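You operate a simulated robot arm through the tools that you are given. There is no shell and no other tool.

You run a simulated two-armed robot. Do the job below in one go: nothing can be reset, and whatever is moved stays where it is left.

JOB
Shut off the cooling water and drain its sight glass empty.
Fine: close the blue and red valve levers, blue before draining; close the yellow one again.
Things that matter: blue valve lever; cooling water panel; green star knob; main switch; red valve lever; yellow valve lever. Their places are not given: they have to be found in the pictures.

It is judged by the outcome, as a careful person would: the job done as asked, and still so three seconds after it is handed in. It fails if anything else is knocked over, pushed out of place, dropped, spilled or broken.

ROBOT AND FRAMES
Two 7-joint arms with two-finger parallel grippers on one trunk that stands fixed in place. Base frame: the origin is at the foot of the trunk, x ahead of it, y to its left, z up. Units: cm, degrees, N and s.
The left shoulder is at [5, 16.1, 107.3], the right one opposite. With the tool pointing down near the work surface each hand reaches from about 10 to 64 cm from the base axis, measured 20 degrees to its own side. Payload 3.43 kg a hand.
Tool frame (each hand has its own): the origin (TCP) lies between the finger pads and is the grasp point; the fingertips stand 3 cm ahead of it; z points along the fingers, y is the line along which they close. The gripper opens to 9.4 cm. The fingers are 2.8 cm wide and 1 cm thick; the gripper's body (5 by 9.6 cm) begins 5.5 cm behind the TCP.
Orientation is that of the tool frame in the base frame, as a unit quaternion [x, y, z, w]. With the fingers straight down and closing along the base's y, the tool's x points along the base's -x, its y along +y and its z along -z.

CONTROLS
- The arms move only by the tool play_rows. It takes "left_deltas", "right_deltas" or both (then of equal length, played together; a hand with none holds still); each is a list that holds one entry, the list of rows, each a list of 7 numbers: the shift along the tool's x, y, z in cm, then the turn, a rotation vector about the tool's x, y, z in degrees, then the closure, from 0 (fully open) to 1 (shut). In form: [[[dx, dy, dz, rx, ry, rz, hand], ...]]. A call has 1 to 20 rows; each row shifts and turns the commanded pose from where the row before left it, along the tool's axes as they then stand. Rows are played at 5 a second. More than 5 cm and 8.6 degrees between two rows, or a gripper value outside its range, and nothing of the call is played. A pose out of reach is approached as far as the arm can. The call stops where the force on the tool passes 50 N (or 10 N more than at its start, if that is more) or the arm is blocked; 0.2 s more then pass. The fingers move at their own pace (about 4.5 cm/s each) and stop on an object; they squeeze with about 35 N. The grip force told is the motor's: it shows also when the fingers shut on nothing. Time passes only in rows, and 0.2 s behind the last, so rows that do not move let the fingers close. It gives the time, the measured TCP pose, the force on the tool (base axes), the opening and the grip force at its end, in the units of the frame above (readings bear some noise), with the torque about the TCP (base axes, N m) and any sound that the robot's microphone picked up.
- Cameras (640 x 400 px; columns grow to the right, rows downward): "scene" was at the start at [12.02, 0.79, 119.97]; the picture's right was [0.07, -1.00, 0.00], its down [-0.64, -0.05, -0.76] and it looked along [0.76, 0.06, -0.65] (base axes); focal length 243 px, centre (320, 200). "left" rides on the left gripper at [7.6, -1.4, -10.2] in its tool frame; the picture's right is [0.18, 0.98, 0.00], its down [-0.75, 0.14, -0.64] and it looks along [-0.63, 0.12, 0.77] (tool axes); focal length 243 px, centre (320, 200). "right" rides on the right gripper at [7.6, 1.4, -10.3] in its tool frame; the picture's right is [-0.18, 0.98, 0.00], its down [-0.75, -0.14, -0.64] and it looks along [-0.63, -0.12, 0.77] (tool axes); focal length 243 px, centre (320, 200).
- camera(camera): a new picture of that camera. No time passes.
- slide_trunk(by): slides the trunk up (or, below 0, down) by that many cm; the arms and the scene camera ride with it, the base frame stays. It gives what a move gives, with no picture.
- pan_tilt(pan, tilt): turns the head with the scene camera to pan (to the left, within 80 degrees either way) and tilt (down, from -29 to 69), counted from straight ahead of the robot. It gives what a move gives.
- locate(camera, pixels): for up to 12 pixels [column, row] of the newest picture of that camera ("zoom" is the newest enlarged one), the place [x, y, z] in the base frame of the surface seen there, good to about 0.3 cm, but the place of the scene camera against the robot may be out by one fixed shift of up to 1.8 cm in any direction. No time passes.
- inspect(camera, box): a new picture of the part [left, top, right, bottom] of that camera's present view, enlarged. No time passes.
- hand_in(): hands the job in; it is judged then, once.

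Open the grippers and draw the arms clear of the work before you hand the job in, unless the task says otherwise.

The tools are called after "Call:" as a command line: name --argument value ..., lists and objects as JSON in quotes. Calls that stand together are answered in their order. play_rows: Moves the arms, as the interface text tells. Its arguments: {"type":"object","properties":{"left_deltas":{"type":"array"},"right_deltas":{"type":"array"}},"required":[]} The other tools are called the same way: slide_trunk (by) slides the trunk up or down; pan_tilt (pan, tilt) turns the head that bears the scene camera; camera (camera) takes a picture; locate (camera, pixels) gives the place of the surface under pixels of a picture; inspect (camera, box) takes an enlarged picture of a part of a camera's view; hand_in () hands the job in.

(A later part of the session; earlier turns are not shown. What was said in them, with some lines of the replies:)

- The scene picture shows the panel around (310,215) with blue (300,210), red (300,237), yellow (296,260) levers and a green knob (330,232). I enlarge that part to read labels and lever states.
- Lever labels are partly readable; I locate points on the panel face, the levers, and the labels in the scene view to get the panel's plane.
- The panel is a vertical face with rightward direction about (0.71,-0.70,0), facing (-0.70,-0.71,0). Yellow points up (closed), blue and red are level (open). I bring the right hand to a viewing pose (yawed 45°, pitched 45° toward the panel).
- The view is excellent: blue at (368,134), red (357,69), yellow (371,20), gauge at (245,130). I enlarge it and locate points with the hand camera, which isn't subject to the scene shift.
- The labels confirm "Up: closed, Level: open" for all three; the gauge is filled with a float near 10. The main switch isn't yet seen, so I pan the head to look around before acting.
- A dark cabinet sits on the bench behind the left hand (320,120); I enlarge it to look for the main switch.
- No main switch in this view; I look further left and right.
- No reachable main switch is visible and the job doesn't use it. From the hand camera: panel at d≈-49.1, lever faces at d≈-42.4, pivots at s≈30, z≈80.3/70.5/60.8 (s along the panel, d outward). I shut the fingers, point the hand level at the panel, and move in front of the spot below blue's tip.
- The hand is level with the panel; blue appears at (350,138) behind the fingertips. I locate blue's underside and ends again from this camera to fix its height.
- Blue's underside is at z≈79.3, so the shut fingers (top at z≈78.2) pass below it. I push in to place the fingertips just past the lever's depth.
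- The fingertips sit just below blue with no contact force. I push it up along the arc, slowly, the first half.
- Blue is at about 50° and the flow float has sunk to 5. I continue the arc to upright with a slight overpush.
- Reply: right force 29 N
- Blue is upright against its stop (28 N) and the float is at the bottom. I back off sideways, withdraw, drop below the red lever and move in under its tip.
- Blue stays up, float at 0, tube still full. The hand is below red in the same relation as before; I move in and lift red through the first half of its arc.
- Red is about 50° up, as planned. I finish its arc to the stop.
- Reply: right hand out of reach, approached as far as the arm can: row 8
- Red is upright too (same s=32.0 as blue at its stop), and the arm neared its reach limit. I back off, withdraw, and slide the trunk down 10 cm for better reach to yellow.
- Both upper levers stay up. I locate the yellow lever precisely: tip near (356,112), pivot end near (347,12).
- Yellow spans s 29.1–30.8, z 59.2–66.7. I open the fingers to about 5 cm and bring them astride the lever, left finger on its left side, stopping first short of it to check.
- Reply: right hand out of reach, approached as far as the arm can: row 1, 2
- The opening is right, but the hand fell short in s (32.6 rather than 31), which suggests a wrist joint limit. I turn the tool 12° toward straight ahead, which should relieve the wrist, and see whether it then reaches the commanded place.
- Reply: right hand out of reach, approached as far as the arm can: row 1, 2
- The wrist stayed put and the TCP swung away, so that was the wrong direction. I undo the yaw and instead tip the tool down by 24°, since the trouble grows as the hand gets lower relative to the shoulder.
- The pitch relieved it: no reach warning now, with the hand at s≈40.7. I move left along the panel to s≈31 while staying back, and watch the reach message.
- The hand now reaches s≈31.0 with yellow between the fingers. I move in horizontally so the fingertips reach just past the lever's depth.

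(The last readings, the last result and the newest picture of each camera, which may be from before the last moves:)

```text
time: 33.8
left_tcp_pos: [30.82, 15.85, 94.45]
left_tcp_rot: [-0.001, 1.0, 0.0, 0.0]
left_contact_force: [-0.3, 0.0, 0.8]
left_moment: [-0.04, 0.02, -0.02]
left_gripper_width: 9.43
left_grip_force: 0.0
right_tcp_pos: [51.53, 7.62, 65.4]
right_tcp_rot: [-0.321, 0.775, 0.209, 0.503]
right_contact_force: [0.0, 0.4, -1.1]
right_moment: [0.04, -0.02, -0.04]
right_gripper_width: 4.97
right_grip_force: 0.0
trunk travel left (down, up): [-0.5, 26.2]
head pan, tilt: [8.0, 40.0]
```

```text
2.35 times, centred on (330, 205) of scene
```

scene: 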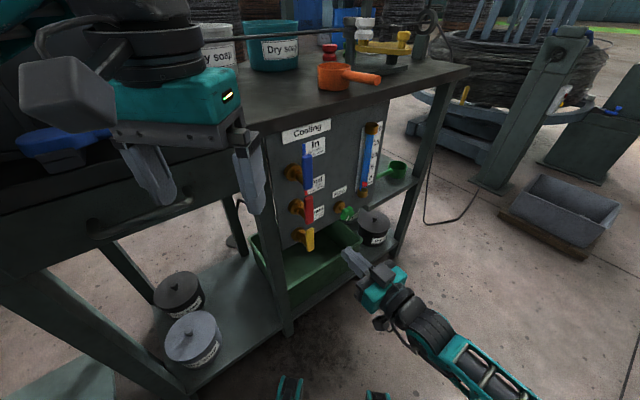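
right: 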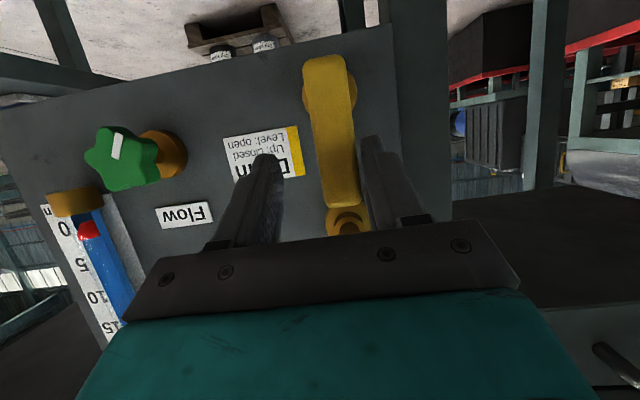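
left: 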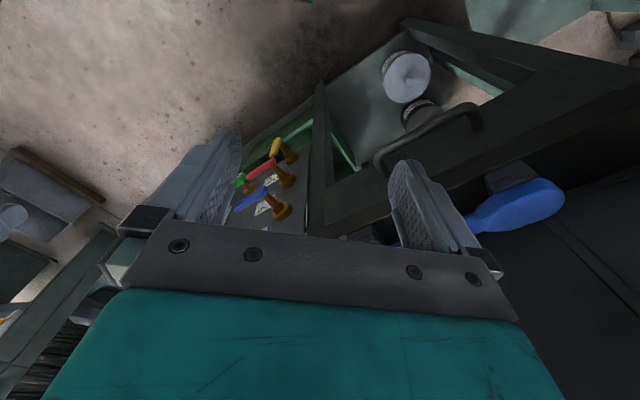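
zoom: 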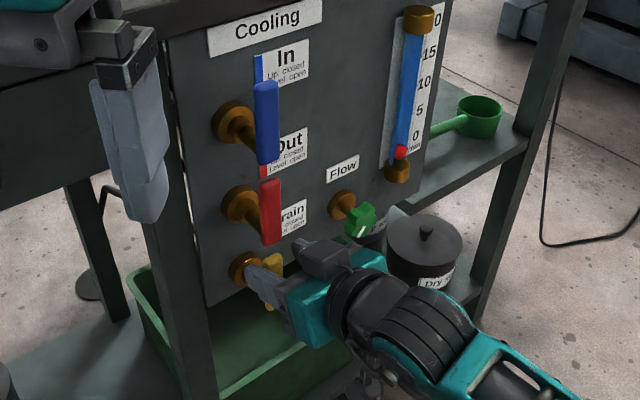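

The fingers straddle yellow without contact (s=31.05, z=65.4). I sweep right and over along the arc for the first half.

Call:
play_rows --right_deltas '[[[0.27, -0.55, 0.12, 0, 0, 0, 0.47], [-0.14, -0.385, -0.06, 0, 0, 0, 0.47], [-0.14, -0.385, -0.06, 0, 0, 0, 0.47], [-0.07, -0.455, -0.03, 0, 0, 0, 0.47], [-0.07, -0.455, -0.03, 0, 0, 0, 0.47], [0.03, -0.51, 0.015, 0, 0, 0, 0.47], [0.03, -0.51, 0.015, 0, 0, 0, 0.47]]]'

Call:
camera --camera "right"

Call:
inspect --camera "scene" --box '[240, 120, 420, 290]'

```text
time: 35.4
left_tcp_pos: [30.83, 15.85, 94.57]
left_tcp_rot: [-0.001, 1.0, 0.001, -0.001]
left_contact_force: [0.3, 0.3, 1.1]
left_moment: [0.02, 0.0, 0.02]
left_gripper_width: 9.38
left_grip_force: 0.0
right_tcp_pos: [53.78, 5.39, 65.26]
right_tcp_rot: [-0.32, 0.775, 0.207, 0.504]
right_contact_force: [-0.5, 1.2, 0.9]
right_moment: [0.05, 0.04, 0.03]
right_gripper_width: 5.04
right_grip_force: 0.6
trunk travel left (down, up): [-0.5, 26.2]
head pan, tilt: [8.0, 40.0]
```

```text
taken
```

right: 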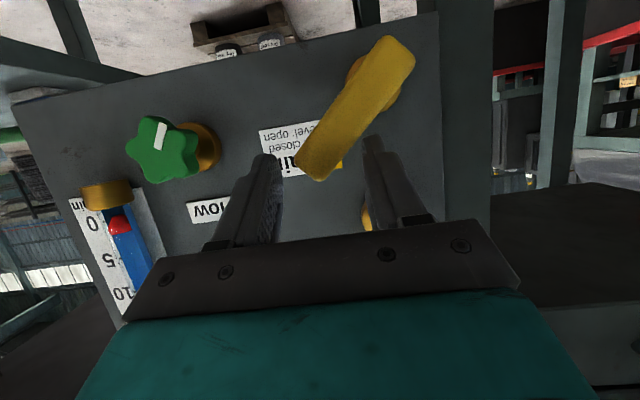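

```text
2.35 times, centred on (330, 205) of scene
```

zoom: 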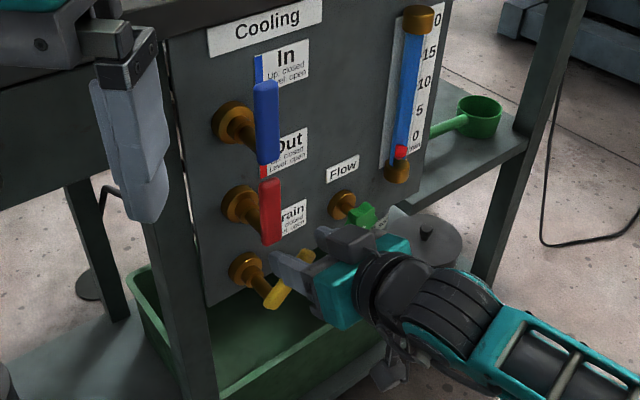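

Yellow is at about 45° and moving freely. I complete the second half down to level.

Call:
play_rows --right_deltas '[[[0.18, -0.54, 0.08, 0, 0, 0, 0.47], [0.18, -0.54, 0.08, 0, 0, 0, 0.47], [0.34, -0.495, 0.15, 0, 0, 0, 0.47], [0.34, -0.495, 0.15, 0, 0, 0, 0.47], [0.49, -0.39, 0.22, 0, 0, 0, 0.47], [0.49, -0.39, 0.22, 0, 0, 0, 0.47], [0.27, 0, 0.12, 0, 0, 0, 0.47], [0.2, 0, 0.08, 0, 0, 0, 0.47]]]'

Call:
camera --camera "right"

Call:
inspect --camera "scene" --box '[240, 120, 420, 290]'

```text
time: 37.2
left_tcp_pos: [30.69, 15.81, 94.58]
left_tcp_rot: [0.0, 1.0, 0.0, 0.002]
left_contact_force: [0.1, -1.5, -1.0]
left_moment: [0.03, -0.04, 0.02]
left_gripper_width: 9.41
left_grip_force: 0.0
right_tcp_pos: [55.83, 3.52, 63.19]
right_tcp_rot: [-0.32, 0.771, 0.211, 0.508]
right_contact_force: [1.1, 2.2, 25.6]
right_moment: [0.84, 0.24, -0.01]
right_gripper_width: 4.93
right_grip_force: 0.0
trunk travel left (down, up): [-0.5, 26.2]
head pan, tilt: [8.0, 40.0]
```

```text
taken
```

right: 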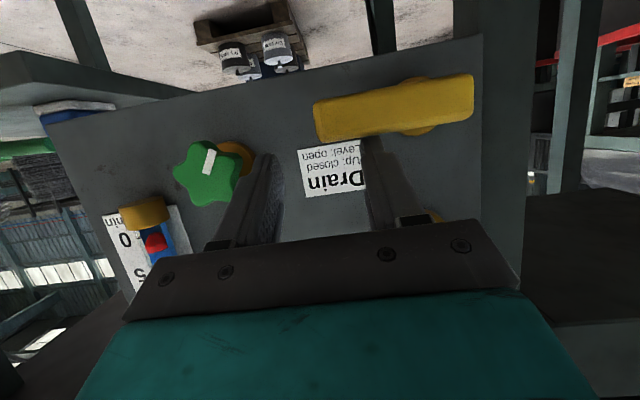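

```text
2.35 times, centred on (330, 205) of scene
```

zoom: 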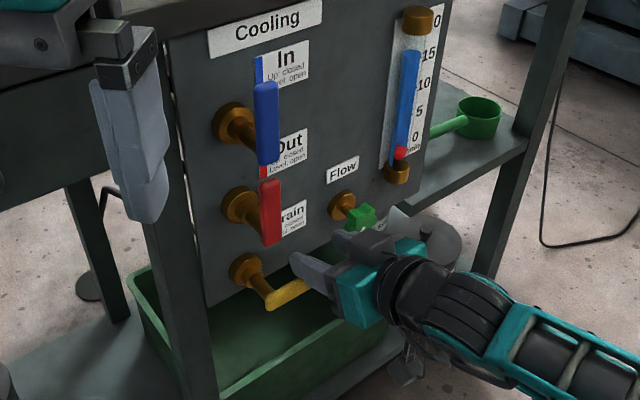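

Yellow is level at its stop (26 N) and the level in the glass is falling. I lift off, withdraw, and wait while closing the fingers.

Call:
play_rows --right_deltas '[[[-0.8, 0, -0.36, 0, 0, 0, 0.47], [-0.55, 0, -0.24, 0, 0, 0, 0.47], [0.81, 0, -1.83, 0, 0, 0, 0.47], [0.81, 0, -1.83, 0, 0, 0, 0.47], [0.81, 0, -1.83, 0, 0, 0, 0.47], [0.81, 0, -1.83, 0, 0, 0, 0.47], [0, 0, 0, 0, 0, 0, 1], [0, 0, 0, 0, 0, 0, 1], [0, 0, 0, 0, 0, 0, 1], [0, 0, 0, 0, 0, 0, 1]]]'

Call:
inspect --camera "scene" --box '[240, 120, 420, 290]'

Call:
camera --camera "right"

```text
time: 39.4
left_tcp_pos: [30.87, 15.78, 94.37]
left_tcp_rot: [-0.002, 1.0, 0.0, 0.0]
left_contact_force: [-0.2, 0.4, -0.5]
left_moment: [0.04, 0.03, -0.02]
left_gripper_width: 9.39
left_grip_force: 0.0
right_tcp_pos: [50.16, -2.23, 64.01]
right_tcp_rot: [-0.322, 0.774, 0.209, 0.503]
right_contact_force: [0.9, 0.5, -0.1]
right_moment: [0.0, 0.0, 0.02]
right_gripper_width: 0.0
right_grip_force: 33.1
trunk travel left (down, up): [-0.5, 26.2]
head pan, tilt: [8.0, 40.0]
```

```text
2.35 times, centred on (330, 205) of scene
```

zoom: 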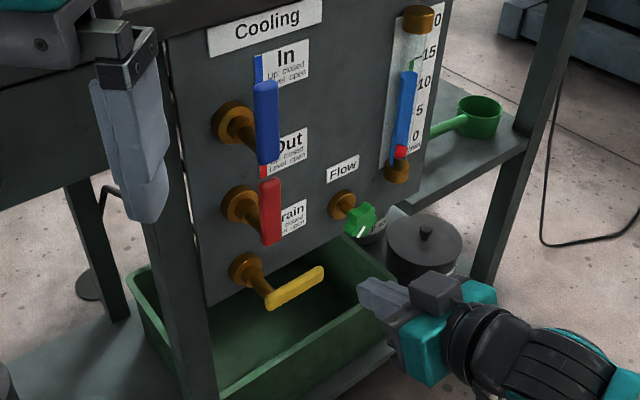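

```text
taken
```

right: 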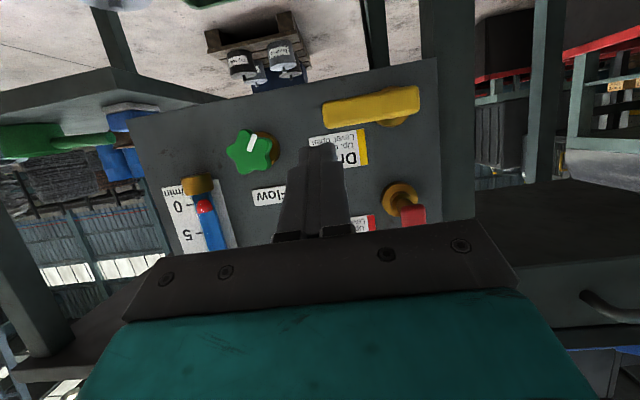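

The level is falling steadily (now about 12). While it drains I lower the shut fingers to the pre-push spot below yellow's tip, staying back.

Call:
play_rows --right_deltas '[[[1.02, 0.35, 0.455, 0, 0, 0, 1], [1.02, 0.35, 0.455, 0, 0, 0, 1], [1.02, 0.35, 0.455, 0, 0, 0, 1], [1.02, 0.35, 0.455, 0, 0, 0, 1], [1.02, 0.35, 0.455, 0, 0, 0, 1], [1.02, 0.35, 0.455, 0, 0, 0, 1], [0, 0, 0, 0, 0, 0, 1], [0, 0, 0, 0, 0, 0, 1], [0, 0, 0, 0, 0, 0, 1], [0, 0, 0, 0, 0, 0, 1], [0, 0, 0, 0, 0, 0, 1], [0, 0, 0, 0, 0, 0, 1]]]'

Call:
inspect --camera "scene" --box '[240, 120, 420, 290]'

Call:
camera --camera "right"

```text
time: 42.0
left_tcp_pos: [30.91, 15.88, 94.61]
left_tcp_rot: [-0.001, 1.0, 0.0, 0.001]
left_contact_force: [-0.4, 0.4, -0.1]
left_moment: [0.02, 0.02, -0.01]
left_gripper_width: 9.4
left_grip_force: 0.1
right_tcp_pos: [48.77, -0.69, 57.46]
right_tcp_rot: [-0.321, 0.775, 0.209, 0.504]
right_contact_force: [-0.6, 0.1, -0.8]
right_moment: [0.0, 0.02, 0.03]
right_gripper_width: 0.01
right_grip_force: 33.3
trunk travel left (down, up): [-0.5, 26.2]
head pan, tilt: [8.0, 40.0]
```

```text
2.35 times, centred on (330, 205) of scene
```

zoom: 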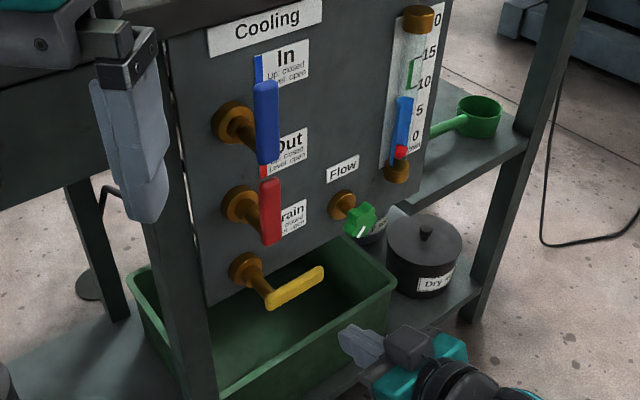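

```text
taken
```

right: 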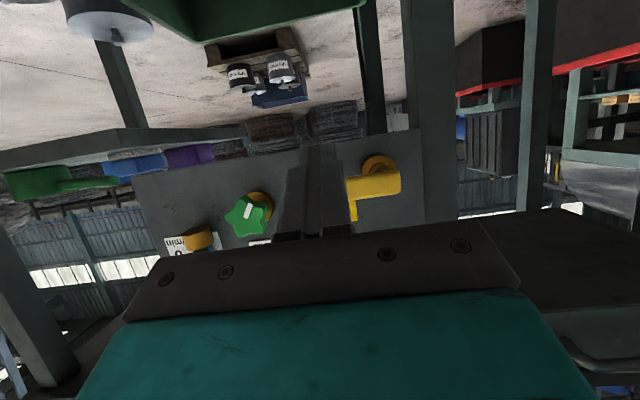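

The level is near 7 and the hand is in place (s=35.0, z=57.5). I hold still to let it drain.

Call:
play_rows --right_deltas '[[[0, 0, 0, 0, 0, 0, 1], [0, 0, 0, 0, 0, 0, 1], [0, 0, 0, 0, 0, 0, 1], [0, 0, 0, 0, 0, 0, 1], [0, 0, 0, 0, 0, 0, 1], [0, 0, 0, 0, 0, 0, 1], [0, 0, 0, 0, 0, 0, 1], [0, 0, 0, 0, 0, 0, 1], [0, 0, 0, 0, 0, 0, 1], [0, 0, 0, 0, 0, 0, 1], [0, 0, 0, 0, 0, 0, 1], [0, 0, 0, 0, 0, 0, 1], [0, 0, 0, 0, 0, 0, 1], [0, 0, 0, 0, 0, 0, 1], [0, 0, 0, 0, 0, 0, 1], [0, 0, 0, 0, 0, 0, 1], [0, 0, 0, 0, 0, 0, 1], [0, 0, 0, 0, 0, 0, 1], [0, 0, 0, 0, 0, 0, 1], [0, 0, 0, 0, 0, 0, 1]]]'

Call:
inspect --camera "scene" --box '[320, 110, 420, 210]'

```text
time: 46.2
left_tcp_pos: [31.05, 15.78, 94.52]
left_tcp_rot: [0.0, 1.0, 0.0, 0.0]
left_contact_force: [0.4, -0.2, -0.7]
left_moment: [-0.04, 0.02, -0.01]
left_gripper_width: 9.41
left_grip_force: 0.0
right_tcp_pos: [48.72, -0.69, 57.54]
right_tcp_rot: [-0.322, 0.774, 0.21, 0.504]
right_contact_force: [0.0, 0.1, 0.8]
right_moment: [-0.02, -0.02, -0.05]
right_gripper_width: 0.0
right_grip_force: 32.8
trunk travel left (down, up): [-0.5, 26.2]
head pan, tilt: [8.0, 40.0]
```

```text
4.00 times, centred on (370, 160) of scene
```

zoom: 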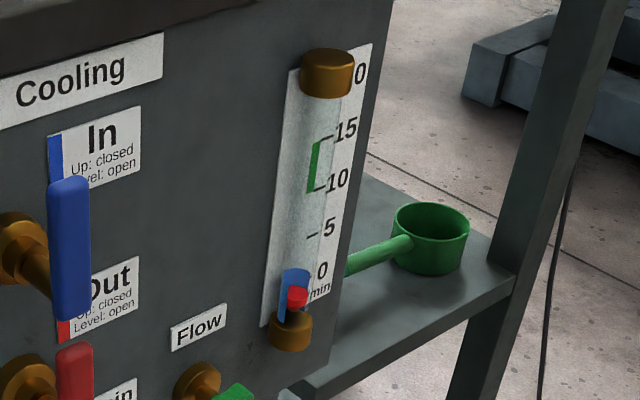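

A little blue remains at the bottom of the glass (295,295). I wait another four seconds.

Call:
play_rows --right_deltas '[[[0, 0, 0, 0, 0, 0, 1], [0, 0, 0, 0, 0, 0, 1], [0, 0, 0, 0, 0, 0, 1], [0, 0, 0, 0, 0, 0, 1], [0, 0, 0, 0, 0, 0, 1], [0, 0, 0, 0, 0, 0, 1], [0, 0, 0, 0, 0, 0, 1], [0, 0, 0, 0, 0, 0, 1], [0, 0, 0, 0, 0, 0, 1], [0, 0, 0, 0, 0, 0, 1], [0, 0, 0, 0, 0, 0, 1], [0, 0, 0, 0, 0, 0, 1], [0, 0, 0, 0, 0, 0, 1], [0, 0, 0, 0, 0, 0, 1], [0, 0, 0, 0, 0, 0, 1], [0, 0, 0, 0, 0, 0, 1], [0, 0, 0, 0, 0, 0, 1], [0, 0, 0, 0, 0, 0, 1], [0, 0, 0, 0, 0, 0, 1], [0, 0, 0, 0, 0, 0, 1]]]'

Call:
inspect --camera "scene" --box '[320, 110, 420, 210]'

```text
time: 50.4
left_tcp_pos: [30.85, 15.8, 94.49]
left_tcp_rot: [-0.001, 1.0, 0.0, 0.0]
left_contact_force: [-0.1, -0.3, -0.6]
left_moment: [0.01, -0.03, 0.0]
left_gripper_width: 9.38
left_grip_force: 0.1
right_tcp_pos: [48.76, -0.85, 57.54]
right_tcp_rot: [-0.321, 0.775, 0.208, 0.503]
right_contact_force: [0.6, 0.0, -0.4]
right_moment: [0.02, -0.01, 0.0]
right_gripper_width: 0.0
right_grip_force: 32.9
trunk travel left (down, up): [-0.5, 26.2]
head pan, tilt: [8.0, 40.0]
```

```text
4.00 times, centred on (370, 160) of scene
```

zoom: 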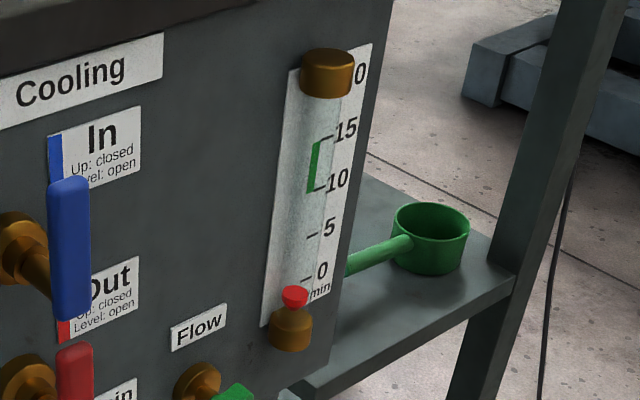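

The glass is empty with the float at rest. I now move the fingers in under yellow and lift it through the first half.

Call:
play_rows --right_deltas '[[[-0.75, 0, 1.8, 0, 0, 0, 1], [-0.75, 0, 1.8, 0, 0, 0, 1], [-0.75, 0, 1.8, 0, 0, 0, 1], [-0.75, 0, 1.8, 0, 0, 0, 1], [0, 0, 0, 0, 0, 0, 1], [-0.55, 0, -0.245, 0, 0, 0, 1], [-0.55, 0, -0.245, 0, 0, 0, 1], [-0.54, -0.25, -0.24, 0, 0, 0, 1], [-0.54, -0.25, -0.24, 0, 0, 0, 1], [-0.63, -0.085, -0.28, 0, 0, 0, 1], [-0.63, -0.085, -0.28, 0, 0, 0, 1], [-0.68, 0.135, -0.3, 0, 0, 0, 1], [-0.68, 0.135, -0.3, 0, 0, 0, 1]]]'

Call:
camera --camera "right"

Call:
inspect --camera "scene" --box '[240, 120, 420, 290]'

```text
time: 53.2
left_tcp_pos: [30.93, 15.86, 94.48]
left_tcp_rot: [-0.001, 1.0, 0.0, 0.0]
left_contact_force: [1.0, -0.5, 0.1]
left_moment: [-0.01, -0.04, -0.05]
left_gripper_width: 9.4
left_grip_force: 0.0
right_tcp_pos: [54.47, 4.11, 62.27]
right_tcp_rot: [-0.321, 0.775, 0.209, 0.503]
right_contact_force: [-1.1, -0.4, -1.5]
right_moment: [0.0, 0.03, 0.01]
right_gripper_width: 0.01
right_grip_force: 32.8
trunk travel left (down, up): [-0.5, 26.2]
head pan, tilt: [8.0, 40.0]
```

```text
taken
```

right: 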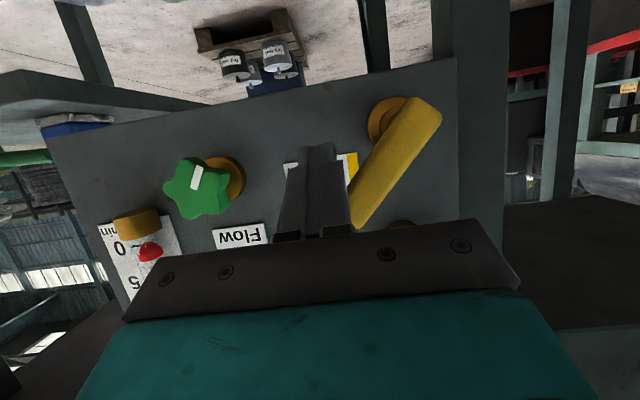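

```text
2.35 times, centred on (330, 205) of scene
```

zoom: 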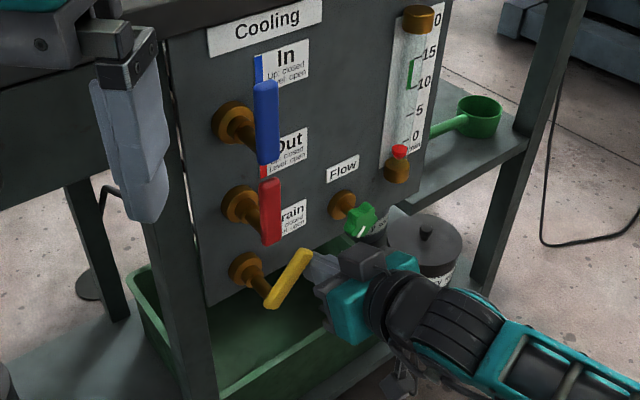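

Yellow has risen past halfway and the force stays low. I finish the arc to its upright stop.

Call:
play_rows --right_deltas '[[[-0.7, 0.375, -0.31, 0, 0, 0, 1], [-0.7, 0.375, -0.31, 0, 0, 0, 1], [-0.55, 0.61, -0.25, 0, 0, 0, 1], [-0.55, 0.61, -0.25, 0, 0, 0, 1], [-0.34, 0.79, -0.15, 0, 0, 0, 1], [-0.34, 0.79, -0.15, 0, 0, 0, 1], [0, 0.35, 0, 0, 0, 0, 1], [0, 0.35, 0, 0, 0, 0, 1], [0, 0.1, 0, 0, 0, 0, 1]]]'

Call:
camera --camera "right"

Call:
inspect --camera "scene" --box '[240, 120, 420, 290]'

```text
time: 55.2
left_tcp_pos: [30.96, 15.74, 94.54]
left_tcp_rot: [0.0, 1.0, 0.001, -0.001]
left_contact_force: [-0.5, 1.3, 0.7]
left_moment: [0.03, -0.01, 0.03]
left_gripper_width: 9.39
left_grip_force: 0.2
right_tcp_pos: [52.01, 6.85, 65.82]
right_tcp_rot: [-0.318, 0.776, 0.202, 0.505]
right_contact_force: [27.0, -25.7, 1.7]
right_moment: [-0.18, -0.16, -0.43]
right_gripper_width: 0.0
right_grip_force: 33.0
trunk travel left (down, up): [-0.5, 26.2]
head pan, tilt: [8.0, 40.0]
```

```text
taken
```

right: 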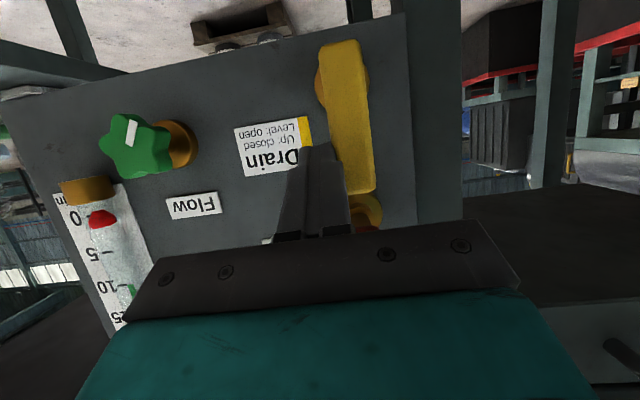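

```text
2.35 times, centred on (330, 205) of scene
```

zoom: 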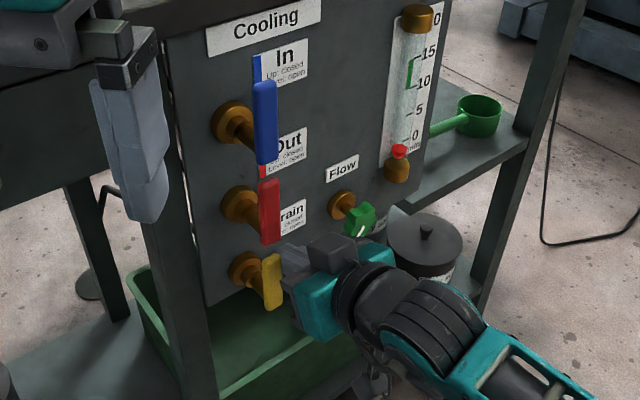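

Yellow is upright against its stop (37 N). I back off sideways, withdraw and open the gripper, then check all levers.

Call:
play_rows --right_deltas '[[[0, -0.7, 0, 0, 0, 0, 1], [0, -0.7, 0, 0, 0, 0, 1], [0.81, 0, -1.83, 0, 0, 0, 1], [0.81, 0, -1.83, 0, 0, 0, 1], [0.81, 0, -1.83, 0, 0, 0, 1], [0.81, -1, -1.83, 0, 0, 0, 1], [0.81, -1, -1.83, 0, 0, 0, 0], [0, -1, -2, 0, 0, 0, 0], [0, -1, -2, 0, 0, 0, 0], [0, 0, 0, 0, 0, 0, 0], [0, 0, 0, 0, 0, 0, 0]]]'

Call:
camera --camera "right"

Call:
inspect --camera "scene" --box '[240, 110, 420, 290]'

```text
time: 57.6
left_tcp_pos: [30.88, 15.86, 94.38]
left_tcp_rot: [-0.001, 1.0, 0.0, 0.0]
left_contact_force: [-0.5, 0.1, 0.1]
left_moment: [0.01, 0.0, 0.02]
left_gripper_width: 9.42
left_grip_force: 0.0
right_tcp_pos: [45.57, -6.03, 67.62]
right_tcp_rot: [-0.321, 0.775, 0.209, 0.503]
right_contact_force: [0.3, 0.4, 0.2]
right_moment: [0.01, -0.04, 0.01]
right_gripper_width: 9.39
right_grip_force: 0.1
trunk travel left (down, up): [-0.5, 26.2]
head pan, tilt: [8.0, 40.0]
```

```text
taken
```

right: 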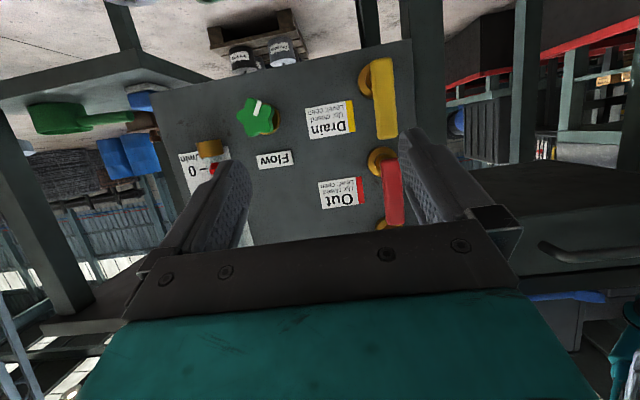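

```text
2.22 times, centred on (330, 200) of scene
```

zoom: 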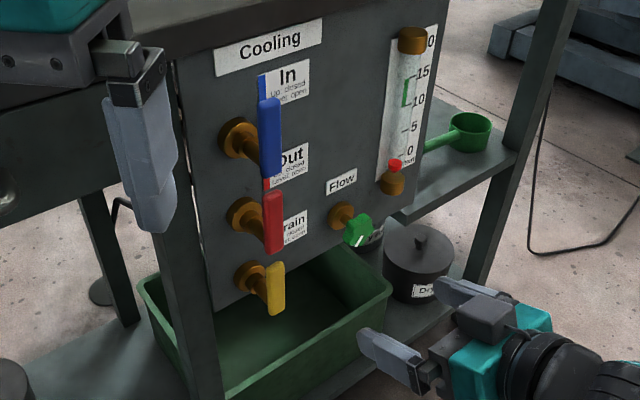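

All three levers look upright and the glass is empty. I check red's verticality numerically against blue and yellow with an enlarged view.

Call:
inspect --camera "scene" --box '[290, 140, 350, 210]'

Call:
camera --camera "scene"

```text
5.71 times, centred on (320, 175) of scene
```

zoom: 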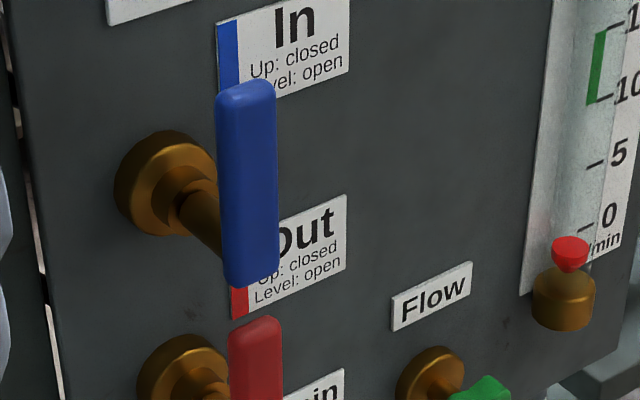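

```text
taken
```

scene: 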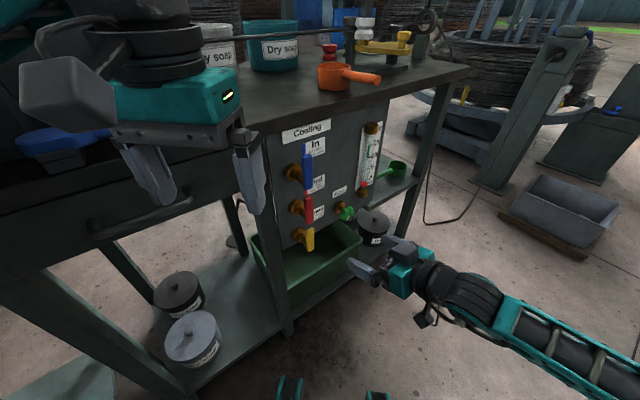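

Call:
inspect --camera "scene" --box '[290, 180, 350, 255]'

Call:
locate --camera "scene" --pixels '[[308, 158], [308, 185], [308, 198], [309, 218], [310, 232], [310, 246]]'

```text
5.33 times, centred on (320, 218) of scene
```

zoom: 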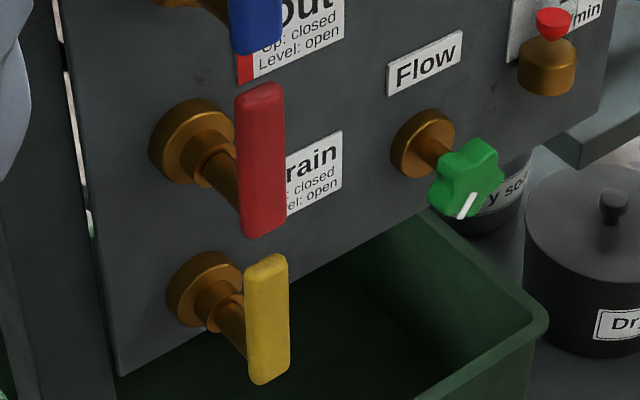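

```text
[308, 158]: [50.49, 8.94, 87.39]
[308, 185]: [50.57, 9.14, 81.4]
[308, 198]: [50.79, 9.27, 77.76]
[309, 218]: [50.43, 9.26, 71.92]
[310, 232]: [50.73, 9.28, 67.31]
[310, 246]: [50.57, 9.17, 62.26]
```

All three levers stand parallel and upright, the glass is empty, and nothing else has shifted. I draw the right hand a bit further clear before handing in.

Call:
play_rows --right_deltas '[[[0, -2, -1.5, 0, 0, 0, 0], [0, -2, -1.5, 0, 0, 0, 0], [0, -2, -1.5, 0, 0, 0, 0], [0, -2, -1.5, 0, 0, 0, 0], [0, 0, 0, 0, 0, 0, 0], [0, 0, 0, 0, 0, 0, 0]]]'

Call:
camera --camera "scene"

```text
time: 59.0
left_tcp_pos: [30.94, 15.74, 94.42]
left_tcp_rot: [0.0, 1.0, 0.0, 0.0]
left_contact_force: [-0.2, 0.7, -0.3]
left_moment: [-0.02, -0.01, -0.01]
left_gripper_width: 9.4
left_grip_force: 0.1
right_tcp_pos: [47.37, -15.57, 70.07]
right_tcp_rot: [-0.322, 0.774, 0.209, 0.503]
right_contact_force: [-0.2, 0.3, 0.2]
right_moment: [0.01, -0.01, 0.04]
right_gripper_width: 9.37
right_grip_force: 0.1
trunk travel left (down, up): [-0.5, 26.2]
head pan, tilt: [8.0, 40.0]
```

```text
taken
```

scene: 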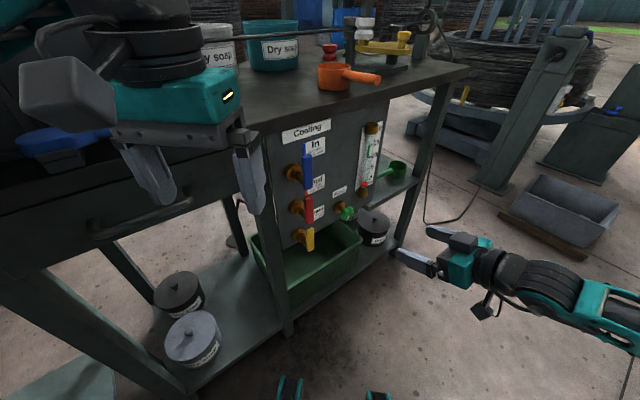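

The arms are clear, the grippers are open, all three valves are up (closed), and the glass is empty. I hand the job in.

Call:
hand_in

```text
The job is handed in.
```

The cooling water is shut off and its sight glass is drained empty. I have handed the job in, but no verdict has come back yet.

- **Order:** I closed blue first, then red. I then opened yellow until the glass was empty and closed it again.
- **Final state:** All three levers stand upright, which their labels mark as closed, and the float rests at the bottom of the empty glass.
- **Stops:** Blue and yellow were pushed firmly against their stops. Red got a lighter push because the arm was near its reach limit, but in the pictures it stands parallel to the other two.
- **Not touched:** I left the green star knob alone. I did not find the main switch in any picture, and the job did not call for it.

Nothing else appeared knocked or moved. Both arms are clear of the panel with the grippers open, and the trunk is 9.5 cm lower than at the start.
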